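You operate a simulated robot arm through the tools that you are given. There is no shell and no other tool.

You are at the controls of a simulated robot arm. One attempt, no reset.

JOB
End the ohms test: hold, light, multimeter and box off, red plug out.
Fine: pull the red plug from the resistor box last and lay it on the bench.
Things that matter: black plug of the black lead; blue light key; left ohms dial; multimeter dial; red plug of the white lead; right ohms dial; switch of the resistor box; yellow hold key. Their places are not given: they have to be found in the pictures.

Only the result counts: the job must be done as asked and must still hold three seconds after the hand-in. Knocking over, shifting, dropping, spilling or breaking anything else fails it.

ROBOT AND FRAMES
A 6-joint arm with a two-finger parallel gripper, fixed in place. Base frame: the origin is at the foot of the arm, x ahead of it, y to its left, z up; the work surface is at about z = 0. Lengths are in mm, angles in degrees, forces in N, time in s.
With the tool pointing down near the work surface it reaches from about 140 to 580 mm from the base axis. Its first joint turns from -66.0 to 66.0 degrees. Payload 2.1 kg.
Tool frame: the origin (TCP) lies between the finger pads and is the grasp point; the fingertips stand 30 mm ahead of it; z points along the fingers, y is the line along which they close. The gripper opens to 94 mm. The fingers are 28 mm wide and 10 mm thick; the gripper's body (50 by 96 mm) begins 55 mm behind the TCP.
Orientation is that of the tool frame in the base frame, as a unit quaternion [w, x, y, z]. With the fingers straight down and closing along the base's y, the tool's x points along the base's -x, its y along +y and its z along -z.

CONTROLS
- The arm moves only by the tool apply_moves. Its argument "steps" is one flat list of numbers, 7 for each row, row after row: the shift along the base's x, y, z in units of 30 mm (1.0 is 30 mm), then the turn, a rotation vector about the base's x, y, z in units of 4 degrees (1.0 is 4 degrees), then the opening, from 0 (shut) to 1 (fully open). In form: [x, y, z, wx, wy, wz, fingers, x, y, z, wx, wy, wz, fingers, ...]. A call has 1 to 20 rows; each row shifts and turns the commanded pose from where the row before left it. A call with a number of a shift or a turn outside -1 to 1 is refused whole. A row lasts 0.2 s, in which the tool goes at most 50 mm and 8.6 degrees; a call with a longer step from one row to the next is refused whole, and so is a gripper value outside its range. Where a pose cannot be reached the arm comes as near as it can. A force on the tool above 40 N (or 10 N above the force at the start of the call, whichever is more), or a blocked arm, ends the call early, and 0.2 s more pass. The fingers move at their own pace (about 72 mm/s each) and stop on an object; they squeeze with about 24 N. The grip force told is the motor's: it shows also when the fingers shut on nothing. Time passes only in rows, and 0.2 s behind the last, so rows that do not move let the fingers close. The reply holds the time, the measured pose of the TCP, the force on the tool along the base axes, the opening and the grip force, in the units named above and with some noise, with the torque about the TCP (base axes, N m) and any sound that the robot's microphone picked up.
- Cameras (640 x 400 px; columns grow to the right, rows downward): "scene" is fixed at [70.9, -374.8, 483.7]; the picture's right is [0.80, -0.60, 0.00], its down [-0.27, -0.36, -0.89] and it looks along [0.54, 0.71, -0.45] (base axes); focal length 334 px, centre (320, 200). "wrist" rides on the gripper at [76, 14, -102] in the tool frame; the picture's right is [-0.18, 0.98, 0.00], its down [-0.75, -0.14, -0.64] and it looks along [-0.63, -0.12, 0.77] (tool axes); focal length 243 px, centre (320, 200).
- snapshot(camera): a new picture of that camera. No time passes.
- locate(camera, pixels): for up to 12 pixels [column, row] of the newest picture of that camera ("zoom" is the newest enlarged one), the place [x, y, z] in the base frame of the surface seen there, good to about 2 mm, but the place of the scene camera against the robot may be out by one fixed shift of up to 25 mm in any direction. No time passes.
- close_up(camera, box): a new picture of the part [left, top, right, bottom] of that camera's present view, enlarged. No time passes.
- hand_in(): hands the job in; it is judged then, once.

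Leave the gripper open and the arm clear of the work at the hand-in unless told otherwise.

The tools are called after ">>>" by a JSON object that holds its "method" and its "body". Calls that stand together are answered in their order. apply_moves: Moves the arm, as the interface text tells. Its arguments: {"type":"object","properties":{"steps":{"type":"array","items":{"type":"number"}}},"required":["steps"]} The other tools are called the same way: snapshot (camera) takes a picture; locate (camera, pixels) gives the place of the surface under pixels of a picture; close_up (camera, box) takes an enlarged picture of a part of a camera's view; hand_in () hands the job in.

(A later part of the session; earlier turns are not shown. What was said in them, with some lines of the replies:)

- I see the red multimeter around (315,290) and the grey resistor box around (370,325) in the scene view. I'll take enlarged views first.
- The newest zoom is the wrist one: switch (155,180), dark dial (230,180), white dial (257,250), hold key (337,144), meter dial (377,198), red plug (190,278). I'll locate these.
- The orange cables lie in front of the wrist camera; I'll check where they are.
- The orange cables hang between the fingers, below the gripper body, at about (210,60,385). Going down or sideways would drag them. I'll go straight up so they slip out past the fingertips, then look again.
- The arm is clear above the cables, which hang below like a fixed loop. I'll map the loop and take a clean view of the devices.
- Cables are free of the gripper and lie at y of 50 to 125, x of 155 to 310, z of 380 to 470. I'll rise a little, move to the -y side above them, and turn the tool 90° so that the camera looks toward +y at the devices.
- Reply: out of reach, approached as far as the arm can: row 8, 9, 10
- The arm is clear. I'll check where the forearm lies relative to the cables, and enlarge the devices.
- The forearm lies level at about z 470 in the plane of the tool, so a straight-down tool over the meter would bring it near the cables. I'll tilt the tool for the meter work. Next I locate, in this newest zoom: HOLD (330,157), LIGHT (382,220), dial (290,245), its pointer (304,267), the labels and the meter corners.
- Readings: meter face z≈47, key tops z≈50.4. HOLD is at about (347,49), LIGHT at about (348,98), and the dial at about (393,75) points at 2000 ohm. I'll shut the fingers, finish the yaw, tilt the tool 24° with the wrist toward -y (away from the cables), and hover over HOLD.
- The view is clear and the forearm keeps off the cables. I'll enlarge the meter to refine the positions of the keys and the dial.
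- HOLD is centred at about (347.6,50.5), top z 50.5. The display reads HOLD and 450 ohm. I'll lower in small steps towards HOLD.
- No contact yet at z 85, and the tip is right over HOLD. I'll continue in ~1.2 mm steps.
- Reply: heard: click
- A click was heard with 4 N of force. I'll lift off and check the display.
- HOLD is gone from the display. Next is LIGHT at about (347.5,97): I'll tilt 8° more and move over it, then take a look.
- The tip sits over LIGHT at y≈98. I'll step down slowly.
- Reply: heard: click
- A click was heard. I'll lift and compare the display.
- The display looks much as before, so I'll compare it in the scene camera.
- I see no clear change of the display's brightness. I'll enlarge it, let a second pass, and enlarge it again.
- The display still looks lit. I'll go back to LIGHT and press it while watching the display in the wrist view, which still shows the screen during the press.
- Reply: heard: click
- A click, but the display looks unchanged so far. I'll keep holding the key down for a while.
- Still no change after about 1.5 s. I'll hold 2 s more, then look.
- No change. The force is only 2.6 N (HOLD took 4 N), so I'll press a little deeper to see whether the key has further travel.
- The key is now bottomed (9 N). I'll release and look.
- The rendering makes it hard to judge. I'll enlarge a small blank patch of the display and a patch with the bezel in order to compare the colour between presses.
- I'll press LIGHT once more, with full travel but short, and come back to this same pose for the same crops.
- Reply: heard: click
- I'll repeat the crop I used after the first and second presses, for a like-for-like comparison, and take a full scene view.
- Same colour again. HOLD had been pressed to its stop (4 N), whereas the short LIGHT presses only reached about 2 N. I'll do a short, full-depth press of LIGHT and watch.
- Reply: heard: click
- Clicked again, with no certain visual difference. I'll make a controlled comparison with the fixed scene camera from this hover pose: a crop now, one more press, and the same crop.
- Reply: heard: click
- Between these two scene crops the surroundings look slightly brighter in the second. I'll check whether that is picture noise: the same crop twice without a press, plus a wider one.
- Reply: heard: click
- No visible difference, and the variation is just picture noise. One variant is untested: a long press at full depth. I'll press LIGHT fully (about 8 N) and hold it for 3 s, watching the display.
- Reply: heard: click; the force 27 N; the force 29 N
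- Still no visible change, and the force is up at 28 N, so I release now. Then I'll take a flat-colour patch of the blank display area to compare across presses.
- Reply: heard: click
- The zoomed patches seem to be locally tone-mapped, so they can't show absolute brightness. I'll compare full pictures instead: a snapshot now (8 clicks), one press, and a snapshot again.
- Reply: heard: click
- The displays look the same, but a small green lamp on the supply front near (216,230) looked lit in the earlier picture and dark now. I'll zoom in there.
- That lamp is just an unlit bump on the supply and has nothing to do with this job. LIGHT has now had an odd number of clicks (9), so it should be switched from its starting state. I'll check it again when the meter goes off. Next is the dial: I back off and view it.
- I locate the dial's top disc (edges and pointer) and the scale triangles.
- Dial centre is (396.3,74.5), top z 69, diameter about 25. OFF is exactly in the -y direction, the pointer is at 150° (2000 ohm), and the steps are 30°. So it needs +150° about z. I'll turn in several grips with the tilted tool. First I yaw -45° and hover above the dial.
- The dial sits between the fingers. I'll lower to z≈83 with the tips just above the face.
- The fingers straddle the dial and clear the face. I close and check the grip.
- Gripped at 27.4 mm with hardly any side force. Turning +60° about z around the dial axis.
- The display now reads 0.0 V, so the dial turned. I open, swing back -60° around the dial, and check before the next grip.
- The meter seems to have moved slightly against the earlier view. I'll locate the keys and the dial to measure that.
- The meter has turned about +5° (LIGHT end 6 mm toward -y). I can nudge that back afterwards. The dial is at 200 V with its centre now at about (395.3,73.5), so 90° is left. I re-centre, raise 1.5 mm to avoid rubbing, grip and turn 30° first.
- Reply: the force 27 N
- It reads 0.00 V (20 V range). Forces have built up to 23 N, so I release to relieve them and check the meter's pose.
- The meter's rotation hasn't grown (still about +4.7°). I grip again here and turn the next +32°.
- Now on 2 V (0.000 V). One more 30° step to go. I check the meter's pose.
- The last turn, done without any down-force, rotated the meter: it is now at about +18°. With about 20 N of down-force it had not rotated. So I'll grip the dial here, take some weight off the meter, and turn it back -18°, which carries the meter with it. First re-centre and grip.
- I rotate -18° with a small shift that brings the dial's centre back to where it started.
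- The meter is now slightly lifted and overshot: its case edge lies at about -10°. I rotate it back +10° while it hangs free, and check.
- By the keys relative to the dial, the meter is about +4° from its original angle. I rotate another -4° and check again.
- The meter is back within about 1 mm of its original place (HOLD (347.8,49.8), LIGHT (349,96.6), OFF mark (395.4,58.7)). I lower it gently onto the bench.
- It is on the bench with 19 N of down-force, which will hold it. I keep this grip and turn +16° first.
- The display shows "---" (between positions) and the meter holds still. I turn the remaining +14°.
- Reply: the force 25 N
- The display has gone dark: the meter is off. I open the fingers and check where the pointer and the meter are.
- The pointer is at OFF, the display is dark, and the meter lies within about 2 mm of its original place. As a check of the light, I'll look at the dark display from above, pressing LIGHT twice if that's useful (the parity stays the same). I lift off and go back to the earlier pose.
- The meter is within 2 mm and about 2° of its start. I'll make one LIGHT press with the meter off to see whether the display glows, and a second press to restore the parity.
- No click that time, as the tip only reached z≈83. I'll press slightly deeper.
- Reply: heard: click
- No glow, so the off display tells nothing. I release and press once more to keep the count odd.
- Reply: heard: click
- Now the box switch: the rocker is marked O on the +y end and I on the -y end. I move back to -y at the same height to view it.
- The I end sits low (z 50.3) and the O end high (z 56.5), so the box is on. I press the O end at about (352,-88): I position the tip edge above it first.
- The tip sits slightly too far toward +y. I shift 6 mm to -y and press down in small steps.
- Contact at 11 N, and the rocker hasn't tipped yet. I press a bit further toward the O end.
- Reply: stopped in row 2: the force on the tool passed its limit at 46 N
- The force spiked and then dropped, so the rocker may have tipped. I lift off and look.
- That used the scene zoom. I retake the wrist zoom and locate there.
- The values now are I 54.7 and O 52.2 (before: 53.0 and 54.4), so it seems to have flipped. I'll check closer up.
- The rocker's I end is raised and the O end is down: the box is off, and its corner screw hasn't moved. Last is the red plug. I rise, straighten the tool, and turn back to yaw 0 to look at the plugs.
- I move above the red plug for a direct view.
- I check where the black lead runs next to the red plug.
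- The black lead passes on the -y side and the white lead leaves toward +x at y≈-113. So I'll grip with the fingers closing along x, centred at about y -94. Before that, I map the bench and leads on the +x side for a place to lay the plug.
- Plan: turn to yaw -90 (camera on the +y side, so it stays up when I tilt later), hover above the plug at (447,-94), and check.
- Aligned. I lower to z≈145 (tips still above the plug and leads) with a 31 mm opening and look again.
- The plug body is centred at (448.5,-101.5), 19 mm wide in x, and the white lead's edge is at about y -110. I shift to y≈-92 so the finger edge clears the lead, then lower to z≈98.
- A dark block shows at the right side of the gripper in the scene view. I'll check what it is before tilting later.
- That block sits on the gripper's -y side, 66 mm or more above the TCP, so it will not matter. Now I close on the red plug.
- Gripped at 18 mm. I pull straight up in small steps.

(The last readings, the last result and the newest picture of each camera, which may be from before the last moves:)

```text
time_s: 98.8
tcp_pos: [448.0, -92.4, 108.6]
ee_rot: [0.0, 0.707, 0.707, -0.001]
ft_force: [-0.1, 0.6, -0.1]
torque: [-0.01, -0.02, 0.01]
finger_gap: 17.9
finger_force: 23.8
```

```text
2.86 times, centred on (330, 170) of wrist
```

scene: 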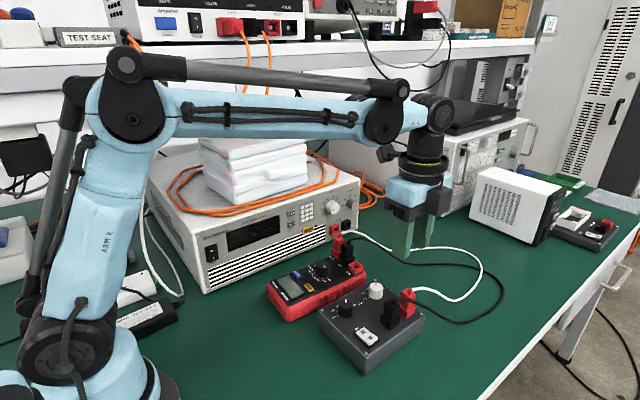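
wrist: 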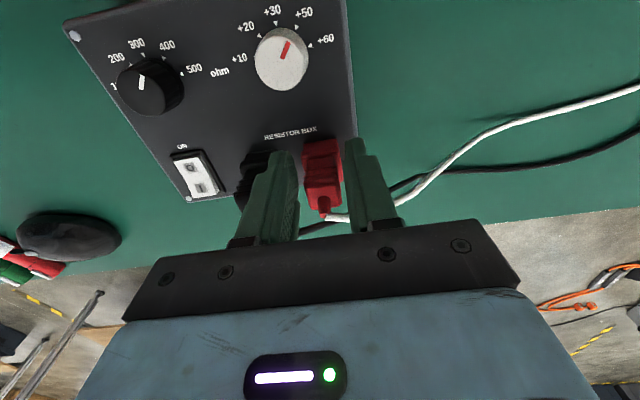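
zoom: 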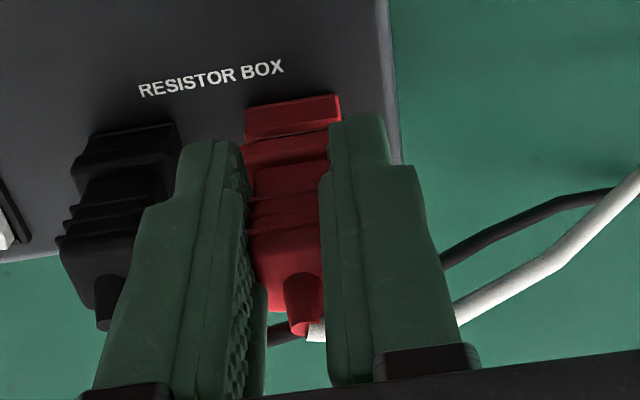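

The lower red block is the socket staying on the box, and the plug is rising out of it. I keep pulling up.

>>> {"method": "apply_moves", "body": {"steps": [0, 0, 0.2, 0, 0, 0, 0.05, 0, 0, 0.3, 0, 0, 0, 0.05, 0, 0, 0.4, 0, 0, 0, 0.05, 0, 0, 0.5, 0, 0, 0, 0.05, 0, 0, 0.5, 0, 0, 0, 0.05, 0, 0, 0.3, 0, 0, 0, 0.05, 0, 0, 0, 0, 0, 0, 0.05]}}

>>> {"method": "close_up", "body": {"camera": "wrist", "box": [200, 60, 440, 240]}}

>>> {"method": "close_up", "body": {"camera": "scene", "box": [360, 200, 520, 340]}}

```text
time_s: 100.4
tcp_pos: [448.4, -92.5, 174.0]
ee_rot: [0.0, 0.707, 0.707, 0.001]
ft_force: [0.3, 0.4, -0.4]
torque: [-0.02, -0.03, -0.01]
finger_gap: 18.1
finger_force: 23.9
```

```text
2.22 times, centred on (320, 150) of wrist
```

zoom: 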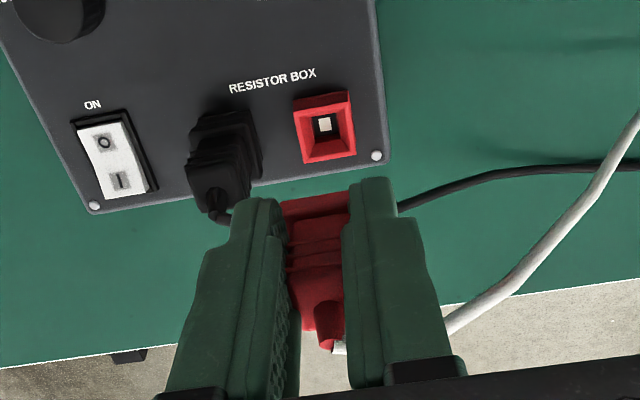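

```text
2.86 times, centred on (440, 270) of scene
```

zoom: 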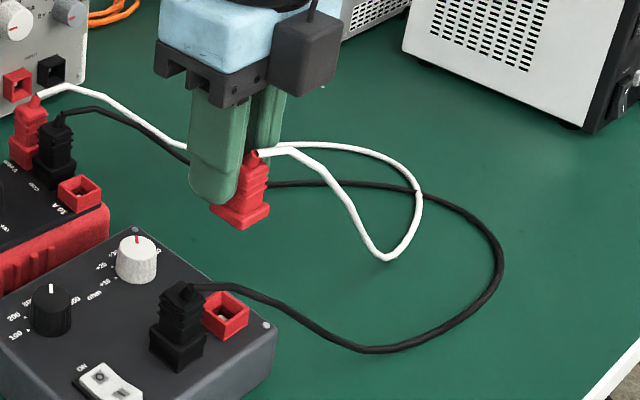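

The plug is out and the empty socket shows. I measure how far the plug reaches below the fingertips.

>>> {"method": "locate", "body": {"camera": "zoom", "pixels": [[238, 226], [225, 215], [255, 218], [268, 206], [250, 190], [262, 160], [215, 195], [300, 150], [350, 210], [385, 258]]}}

>>> {"method": "close_up", "body": {"camera": "scene", "box": [400, 230, 460, 290]}}

```text
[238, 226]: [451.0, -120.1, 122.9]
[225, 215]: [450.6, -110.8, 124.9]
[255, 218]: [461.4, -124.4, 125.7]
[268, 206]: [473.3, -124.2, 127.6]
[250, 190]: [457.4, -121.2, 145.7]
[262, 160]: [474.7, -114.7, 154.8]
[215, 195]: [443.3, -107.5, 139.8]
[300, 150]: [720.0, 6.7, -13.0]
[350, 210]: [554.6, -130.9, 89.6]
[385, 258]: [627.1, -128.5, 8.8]
```

```text
6.67 times, centred on (430, 260) of scene
```

zoom: 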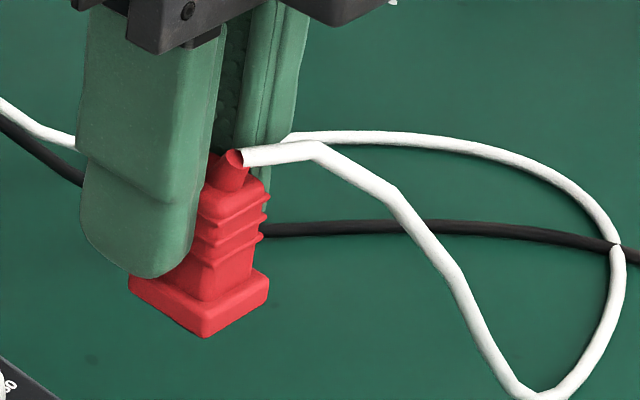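

The plug (flange about 22 mm, bottom about 37 mm below the TCP) hangs freely. I map the leads on the bench near x≈525 to choose a free spot.

>>> {"method": "close_up", "body": {"camera": "scene", "box": [360, 200, 560, 340]}}

>>> {"method": "locate", "body": {"camera": "zoom", "pixels": [[60, 85], [100, 105], [140, 130], [235, 165], [290, 160], [70, 75], [110, 85], [150, 125], [260, 130], [330, 160], [280, 210], [310, 230]]}}

```text
2.86 times, centred on (460, 270) of scene
```

zoom: 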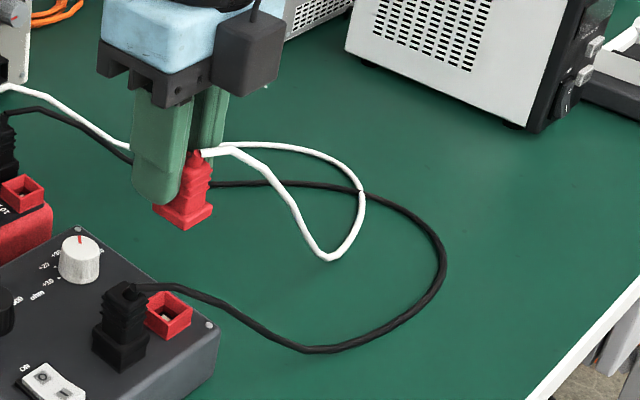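

```text
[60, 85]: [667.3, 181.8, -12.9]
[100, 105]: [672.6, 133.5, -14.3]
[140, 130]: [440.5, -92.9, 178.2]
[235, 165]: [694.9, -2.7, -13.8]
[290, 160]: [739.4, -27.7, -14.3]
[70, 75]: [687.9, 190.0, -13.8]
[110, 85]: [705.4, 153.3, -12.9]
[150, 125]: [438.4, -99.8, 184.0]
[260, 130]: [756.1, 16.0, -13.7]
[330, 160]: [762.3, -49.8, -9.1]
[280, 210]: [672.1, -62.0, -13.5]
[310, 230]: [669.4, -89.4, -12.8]
```

A free spot is around (525, 0..25) on the +x side of the box, between the leads. I carry the plug there at height, then tilt 56° so it can be laid on its side.

>>> {"method": "apply_moves", "body": {"steps": [0.4, 0.4, 0, 0, 0, 0, 0.05, 0.55, 0.55, 0, 0, 0, 0, 0.05, 0.6, 0.6, 0, 0, 0, 0, 0.05, 0.6, 0.6, 0, 0, 0, 0, 0.05, 0.42, 0.42, 0, 0, 0, 0, 0.05, 0, 0, 0, 1, 0, 0, 0.05, 0, 0, 0, 1, 0, 0, 0.05, 0, 0, 0, 1, 0, 0, 0.05, 0, 0, 0, 1, 0, 0, 0.05, 0, 0, 0, 1, 0, 0, 0.05, 0, 0, 0, 1, 0, 0, 0.05, 0, 0, 0, 0, 0, 0, 0.05]}}

>>> {"method": "snapshot", "body": {"camera": "scene"}}

>>> {"method": "snapshot", "body": {"camera": "wrist"}}

```text
time_s: 103.0
tcp_pos: [524.5, -15.8, 173.8]
ee_rot: [-0.146, 0.692, 0.692, 0.146]
ft_force: [0.1, 0.8, -0.2]
torque: [0.0, 0.01, 0.0]
finger_gap: 17.8
finger_force: 23.6
```

```text
taken
```

scene: 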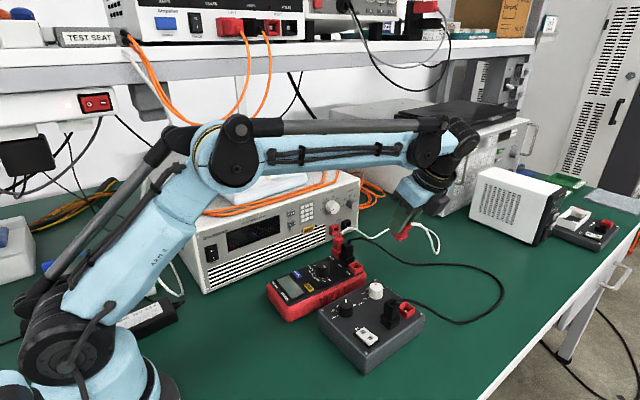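

```text
taken
```

wrist: 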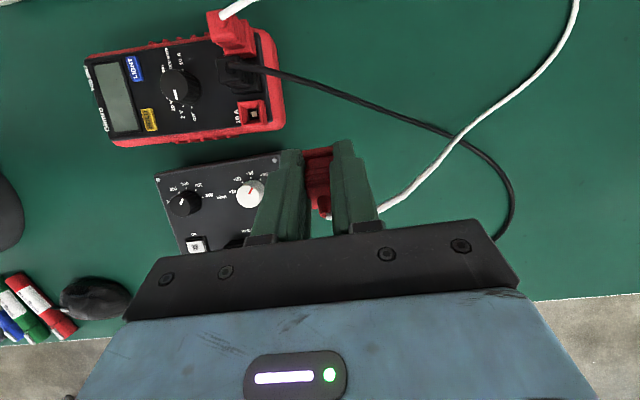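

>>> {"method": "locate", "body": {"camera": "wrist", "pixels": [[290, 78], [330, 92], [370, 105], [420, 124], [470, 148], [340, 130], [390, 170], [430, 160], [390, 205], [460, 135], [300, 40]]}}

```text
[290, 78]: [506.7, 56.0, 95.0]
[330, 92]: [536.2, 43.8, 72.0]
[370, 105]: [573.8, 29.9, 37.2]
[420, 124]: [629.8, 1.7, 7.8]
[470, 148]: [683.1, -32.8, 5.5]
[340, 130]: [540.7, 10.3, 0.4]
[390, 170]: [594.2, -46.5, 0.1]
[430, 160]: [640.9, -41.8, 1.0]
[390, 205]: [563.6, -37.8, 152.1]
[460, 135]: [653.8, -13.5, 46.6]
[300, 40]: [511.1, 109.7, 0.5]
```

The black lead passes at y≥38 near x 540, so I shift 8 mm to -y, finish the tilt (32° more) and descend to z≈80.

>>> {"method": "apply_moves", "body": {"steps": [0, -0.04, -0.35, 1, 0, 0, 0.05, 0, -0.04, -0.4, 1, 0, 0, 0.05, 0, -0.04, -0.4, 1, 0, 0, 0.05, 0, -0.04, -0.4, 1, 0, 0, 0.05, 0, -0.04, -0.4, 1, 0, 0, 0.05, 0, -0.04, -0.4, 1, 0, 0, 0.05, 0, -0.04, -0.4, 1, 0, 0, 0.05, 0, 0, -0.4, 1, 0, 0, 0.05, 0, 0, 0, 0, 0, 0, 0.05]}}

>>> {"method": "snapshot", "body": {"camera": "scene"}}

>>> {"method": "snapshot", "body": {"camera": "wrist"}}

>>> {"method": "close_up", "body": {"camera": "scene", "box": [360, 180, 520, 300]}}

```text
time_s: 105.0
tcp_pos: [524.3, -24.1, 78.3]
ee_rot: [-0.332, 0.625, 0.624, 0.331]
ft_force: [0.0, -1.2, -0.9]
torque: [0.01, -0.04, 0.02]
finger_gap: 17.8
finger_force: 23.9
```

```text
taken
```

scene: 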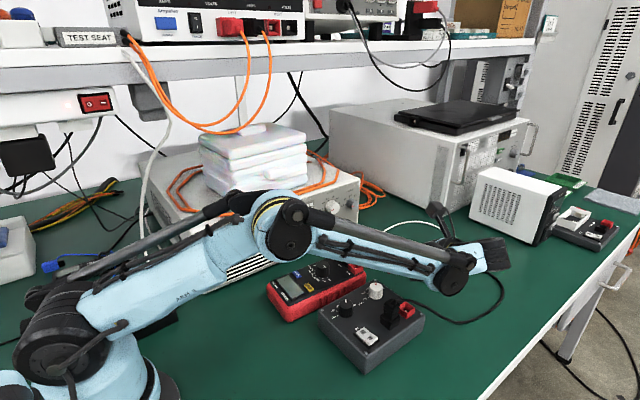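

```text
taken
```

wrist: 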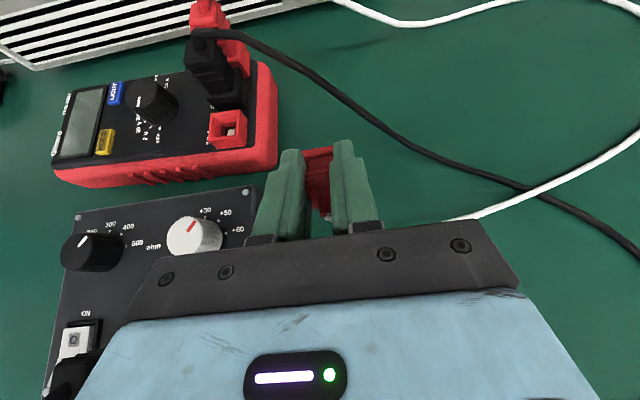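

```text
3.33 times, centred on (440, 240) of scene
```

zoom: 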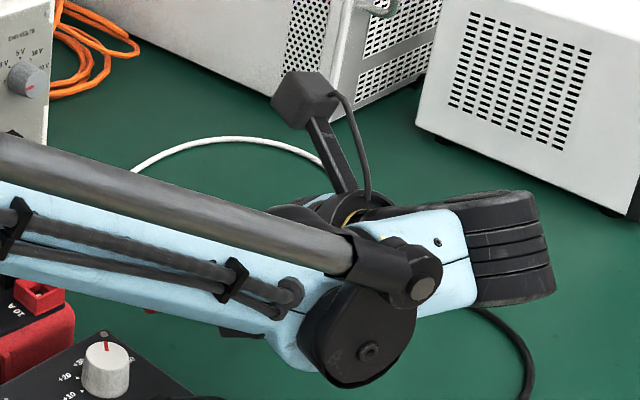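

The forearm is now low; I check its height above the box and the black plug before descending further.

>>> {"method": "locate", "body": {"camera": "zoom", "pixels": [[360, 350], [340, 385], [290, 350], [240, 325], [150, 300], [470, 290], [510, 300], [410, 300], [300, 100]]}}

```text
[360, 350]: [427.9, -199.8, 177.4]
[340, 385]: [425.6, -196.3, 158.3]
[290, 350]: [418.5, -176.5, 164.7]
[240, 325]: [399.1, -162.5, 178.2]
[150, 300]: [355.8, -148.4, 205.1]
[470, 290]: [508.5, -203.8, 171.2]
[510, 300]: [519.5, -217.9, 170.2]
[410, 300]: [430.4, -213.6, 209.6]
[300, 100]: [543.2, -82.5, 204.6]
```

There is ample clearance (forearm underside over 40 mm above the leads even after the descent). I lower to z≈44, then creep down.

>>> {"method": "apply_moves", "body": {"steps": [0, 0, -0.4, 0, 0, 0, 0.05, 0, 0, -0.4, 0, 0, 0, 0.05, 0, 0, -0.3, 0, 0, 0, 0.05, 0, 0, -0.05, 0, 0, 0, 0.05, 0, 0, 0, 0, 0, 0, 0.05]}}

>>> {"method": "snapshot", "body": {"camera": "wrist"}}

>>> {"method": "close_up", "body": {"camera": "wrist", "box": [220, 110, 440, 260]}}

```text
time_s: 106.2
tcp_pos: [525.0, -22.9, 44.6]
ee_rot: [-0.331, 0.625, 0.625, 0.33]
ft_force: [0.3, 0.5, 0.7]
torque: [0.0, 0.0, 0.04]
finger_gap: 17.5
finger_force: 24.5
```

```text
taken
```

wrist: 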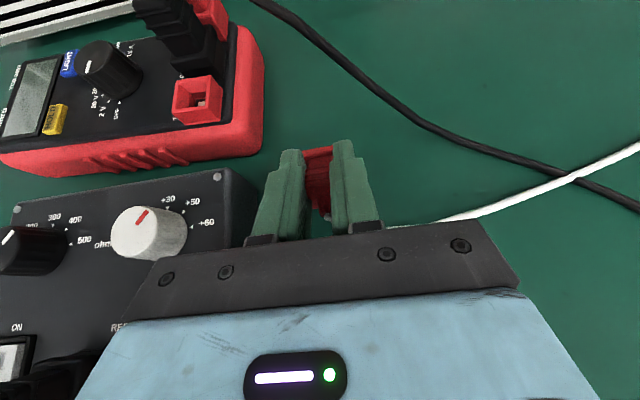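

```text
2.67 times, centred on (330, 185) of wrist
```

zoom: 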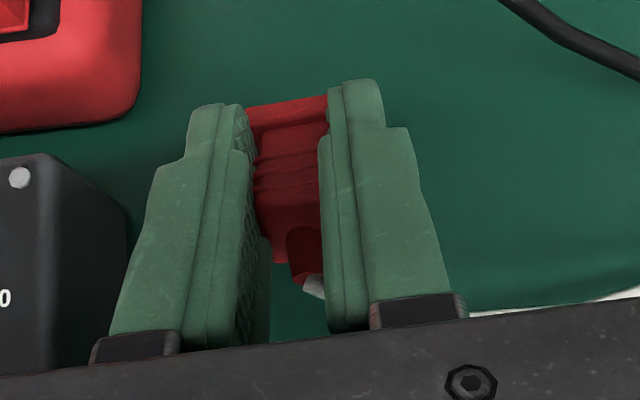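

No contact yet. I creep down in ~1.2 mm steps.

>>> {"method": "apply_moves", "body": {"steps": [0, 0, -0.04, 0, 0, 0, 0.05, 0, 0, -0.04, 0, 0, 0, 0.05, 0, 0, -0.04, 0, 0, 0, 0.05, 0, 0, 0, 0, 0, 0, 0.05]}}

>>> {"method": "apply_moves", "body": {"steps": [0, 0, -0.04, 0, 0, 0, 0.05, 0, 0, -0.04, 0, 0, 0, 0.05, 0, 0, 0, 0, 0, 0, 0.05]}}

```text
time_s: 107.2
tcp_pos: [525.5, -23.3, 40.5]
ee_rot: [-0.331, 0.626, 0.624, 0.331]
ft_force: [0.2, 0.5, -0.4]
torque: [0.02, -0.01, -0.05]
finger_gap: 17.6
finger_force: 23.9
```

```text
time_s: 108.0
tcp_pos: [525.2, -23.8, 39.4]
ee_rot: [-0.331, 0.625, 0.625, 0.331]
ft_force: [0.3, -1.8, 6.7]
torque: [0.24, 0.0, 0.0]
finger_gap: 17.7
finger_force: 24.1
```

Contact with the bench at 6.7 N. I open gently to release the plug, then wait.

>>> {"method": "apply_moves", "body": {"steps": [0, 0, 0.02, 0, 0, 0, 0.15, 0, 0, 0, 0, 0, 0, 0.2, 0, 0, 0, 0, 0, 0, 0.24, 0, 0, 0, 0, 0, 0, 0.28, 0, 0, 0, 0, 0, 0, 0.34, 0, 0, 0, 0, 0, 0, 0.34, 0, 0, 0, 0, 0, 0, 0.34]}}

>>> {"method": "close_up", "body": {"camera": "wrist", "box": [220, 110, 440, 260]}}

```text
time_s: 109.6
tcp_pos: [524.8, -24.0, 39.8]
ee_rot: [-0.332, 0.624, 0.624, 0.332]
ft_force: [0.0, 0.5, -0.7]
torque: [0.03, -0.01, -0.03]
finger_gap: 31.9
finger_force: 0.0
```

```text
2.67 times, centred on (330, 185) of wrist
```

zoom: 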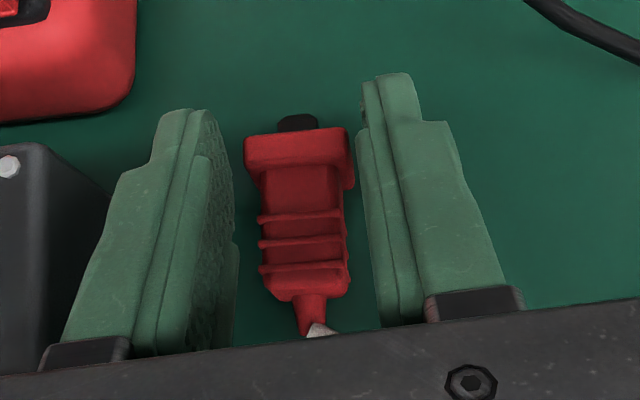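

The plug lies on the bench between the open fingers. I rise straight up, slowly at first.

>>> {"method": "apply_moves", "body": {"steps": [0, 0, 0.15, 0, 0, 0, 0.36, 0, 0, 0.25, 0, 0, 0, 0.36, 0, 0, 0.4, 0, 0, 0, 0.36, 0, 0, 0.6, 0, 0, 0, 0.36, 0, 0, 0.7, 0, 0, 0, 0.36, 0, 0, 0.7, 0, 0, 0, 0.36, 0, 0, 0.7, 0, 0, 0, 0.36, 0, 0, 0, 0, 0, 0, 0.36]}}

>>> {"method": "snapshot", "body": {"camera": "wrist"}}

>>> {"method": "snapshot", "body": {"camera": "scene"}}

```text
time_s: 111.4
tcp_pos: [525.1, -23.9, 145.8]
ee_rot: [-0.333, 0.624, 0.624, 0.331]
ft_force: [-0.6, -0.7, -1.2]
torque: [-0.03, 0.0, -0.01]
finger_gap: 33.7
finger_force: 0.1
```

```text
taken
```

wrist: 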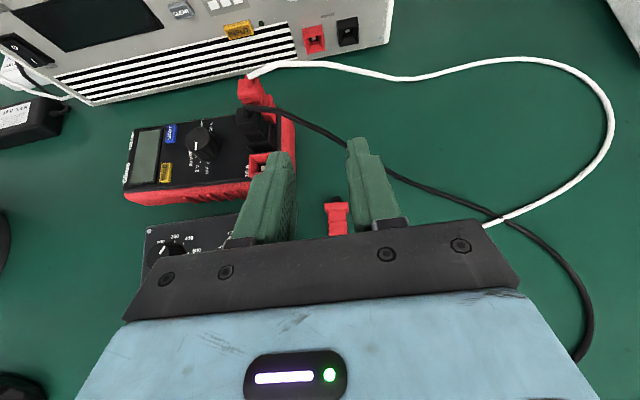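

```text
taken
```

scene: 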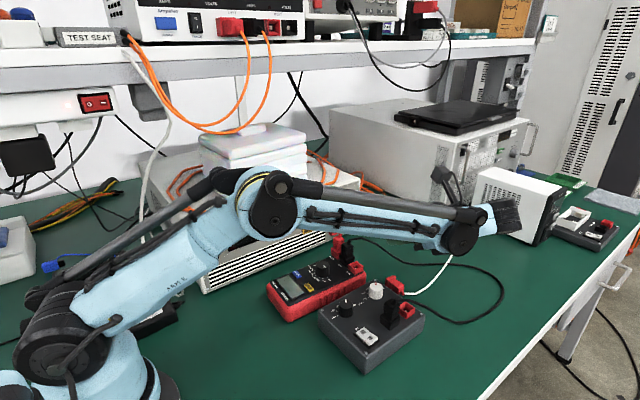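

The plug stays lying on the bench. I untilt while rising and draw back with open fingers, then inspect everything.

>>> {"method": "apply_moves", "body": {"steps": [0, -0.1, 0.5, -1, 0, 0, 0.5, 0, -0.2, 0.5, -1, 0, 0, 0.6, 0, -0.3, 0.5, -1, 0, 0, 0.6, 0, -0.3, 0.5, -1, 0, 0, 0.6, 0, -0.3, 0.5, -1, 0, 0, 0.6, -0.3, -0.3, 0.4, -1, 0, 0, 0.6, -0.4, -0.3, 0.3, -1, 0, 0, 0.6, -0.5, -0.3, 0.2, -1, 0, 0, 0.6, -0.6, -0.3, 0.1, -1, 0, 0, 0.6, -0.6, -0.3, 0, -1, 0, 0, 0.6, -0.6, -0.3, 0, -1, 0, 0, 0.6, -0.6, -0.3, 0, -1, 0, 0, 0.6, -0.6, -0.3, 0, -1, 0, 0, 0.6, -0.6, -0.3, 0, -1, 0, 0, 0.6, 0, 0, 0, 0, 0, 0, 0.6]}}

>>> {"method": "snapshot", "body": {"camera": "scene"}}

>>> {"method": "close_up", "body": {"camera": "scene", "box": [250, 210, 520, 380]}}

>>> {"method": "snapshot", "body": {"camera": "wrist"}}

```text
time_s: 114.6
tcp_pos: [381.1, -142.3, 249.7]
ee_rot: [0.002, 0.707, 0.707, -0.001]
ft_force: [0.4, -0.6, 0.6]
torque: [-0.01, 0.01, 0.0]
finger_gap: 56.3
finger_force: 0.0
```

```text
taken
```

scene: 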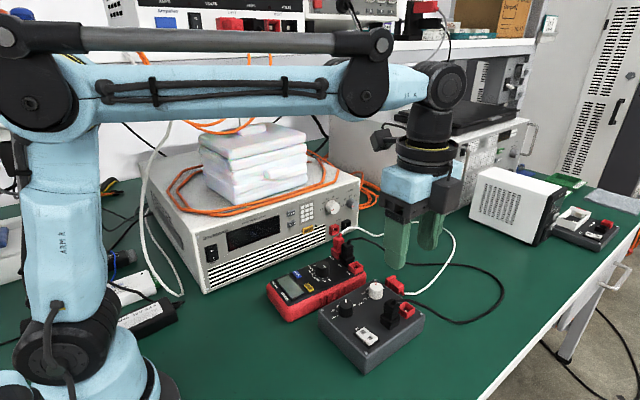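

```text
2.35 times, centred on (385, 295) of scene
```

zoom: 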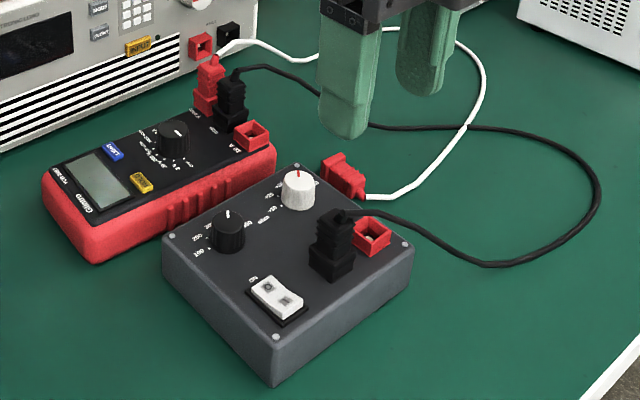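

```text
taken
```

wrist: 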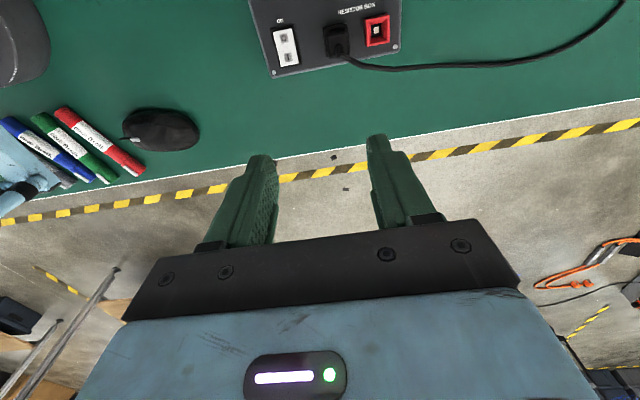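

Final state: no HOLD on the display before the meter went off, LIGHT pressed an odd number of times, dial at OFF with the display dark, box rocker at O, and the red plug out and lying on the bench last. The black plug and both ohms dials are untouched, the gripper is open, and the arm is clear. One doubt remains: no picture ever showed the light change. I hand in.

>>> {"method": "hand_in", "body": {}}

```text
The job is handed in.
```

I've handed the job in. Everything is done except that I could not confirm the light is off.

- **Hold:** off. One press removed HOLD from the display.
- **Light:** not confirmed. The LIGHT key clicked every time, but no picture ever showed the display change. I pressed it 11 times, ending on an odd count, so the light should be off if it started on and every click toggles it.
- **Multimeter:** off. The dial is at OFF and the display is dark.
- **Resistor box:** off. The switch is tipped to O.
- **Red plug:** pulled from the resistor box last and laid on its side on the bench, next to the box. The black plug and both ohms dials were not touched.

**Multimeter shift:** turning the dial swung the multimeter about 18° on the bench. I turned it back, and it now sits about 2 mm and 2° from where it started. That could count against the "nothing else shifted" rule.

The gripper is open and the arm is clear of the work.
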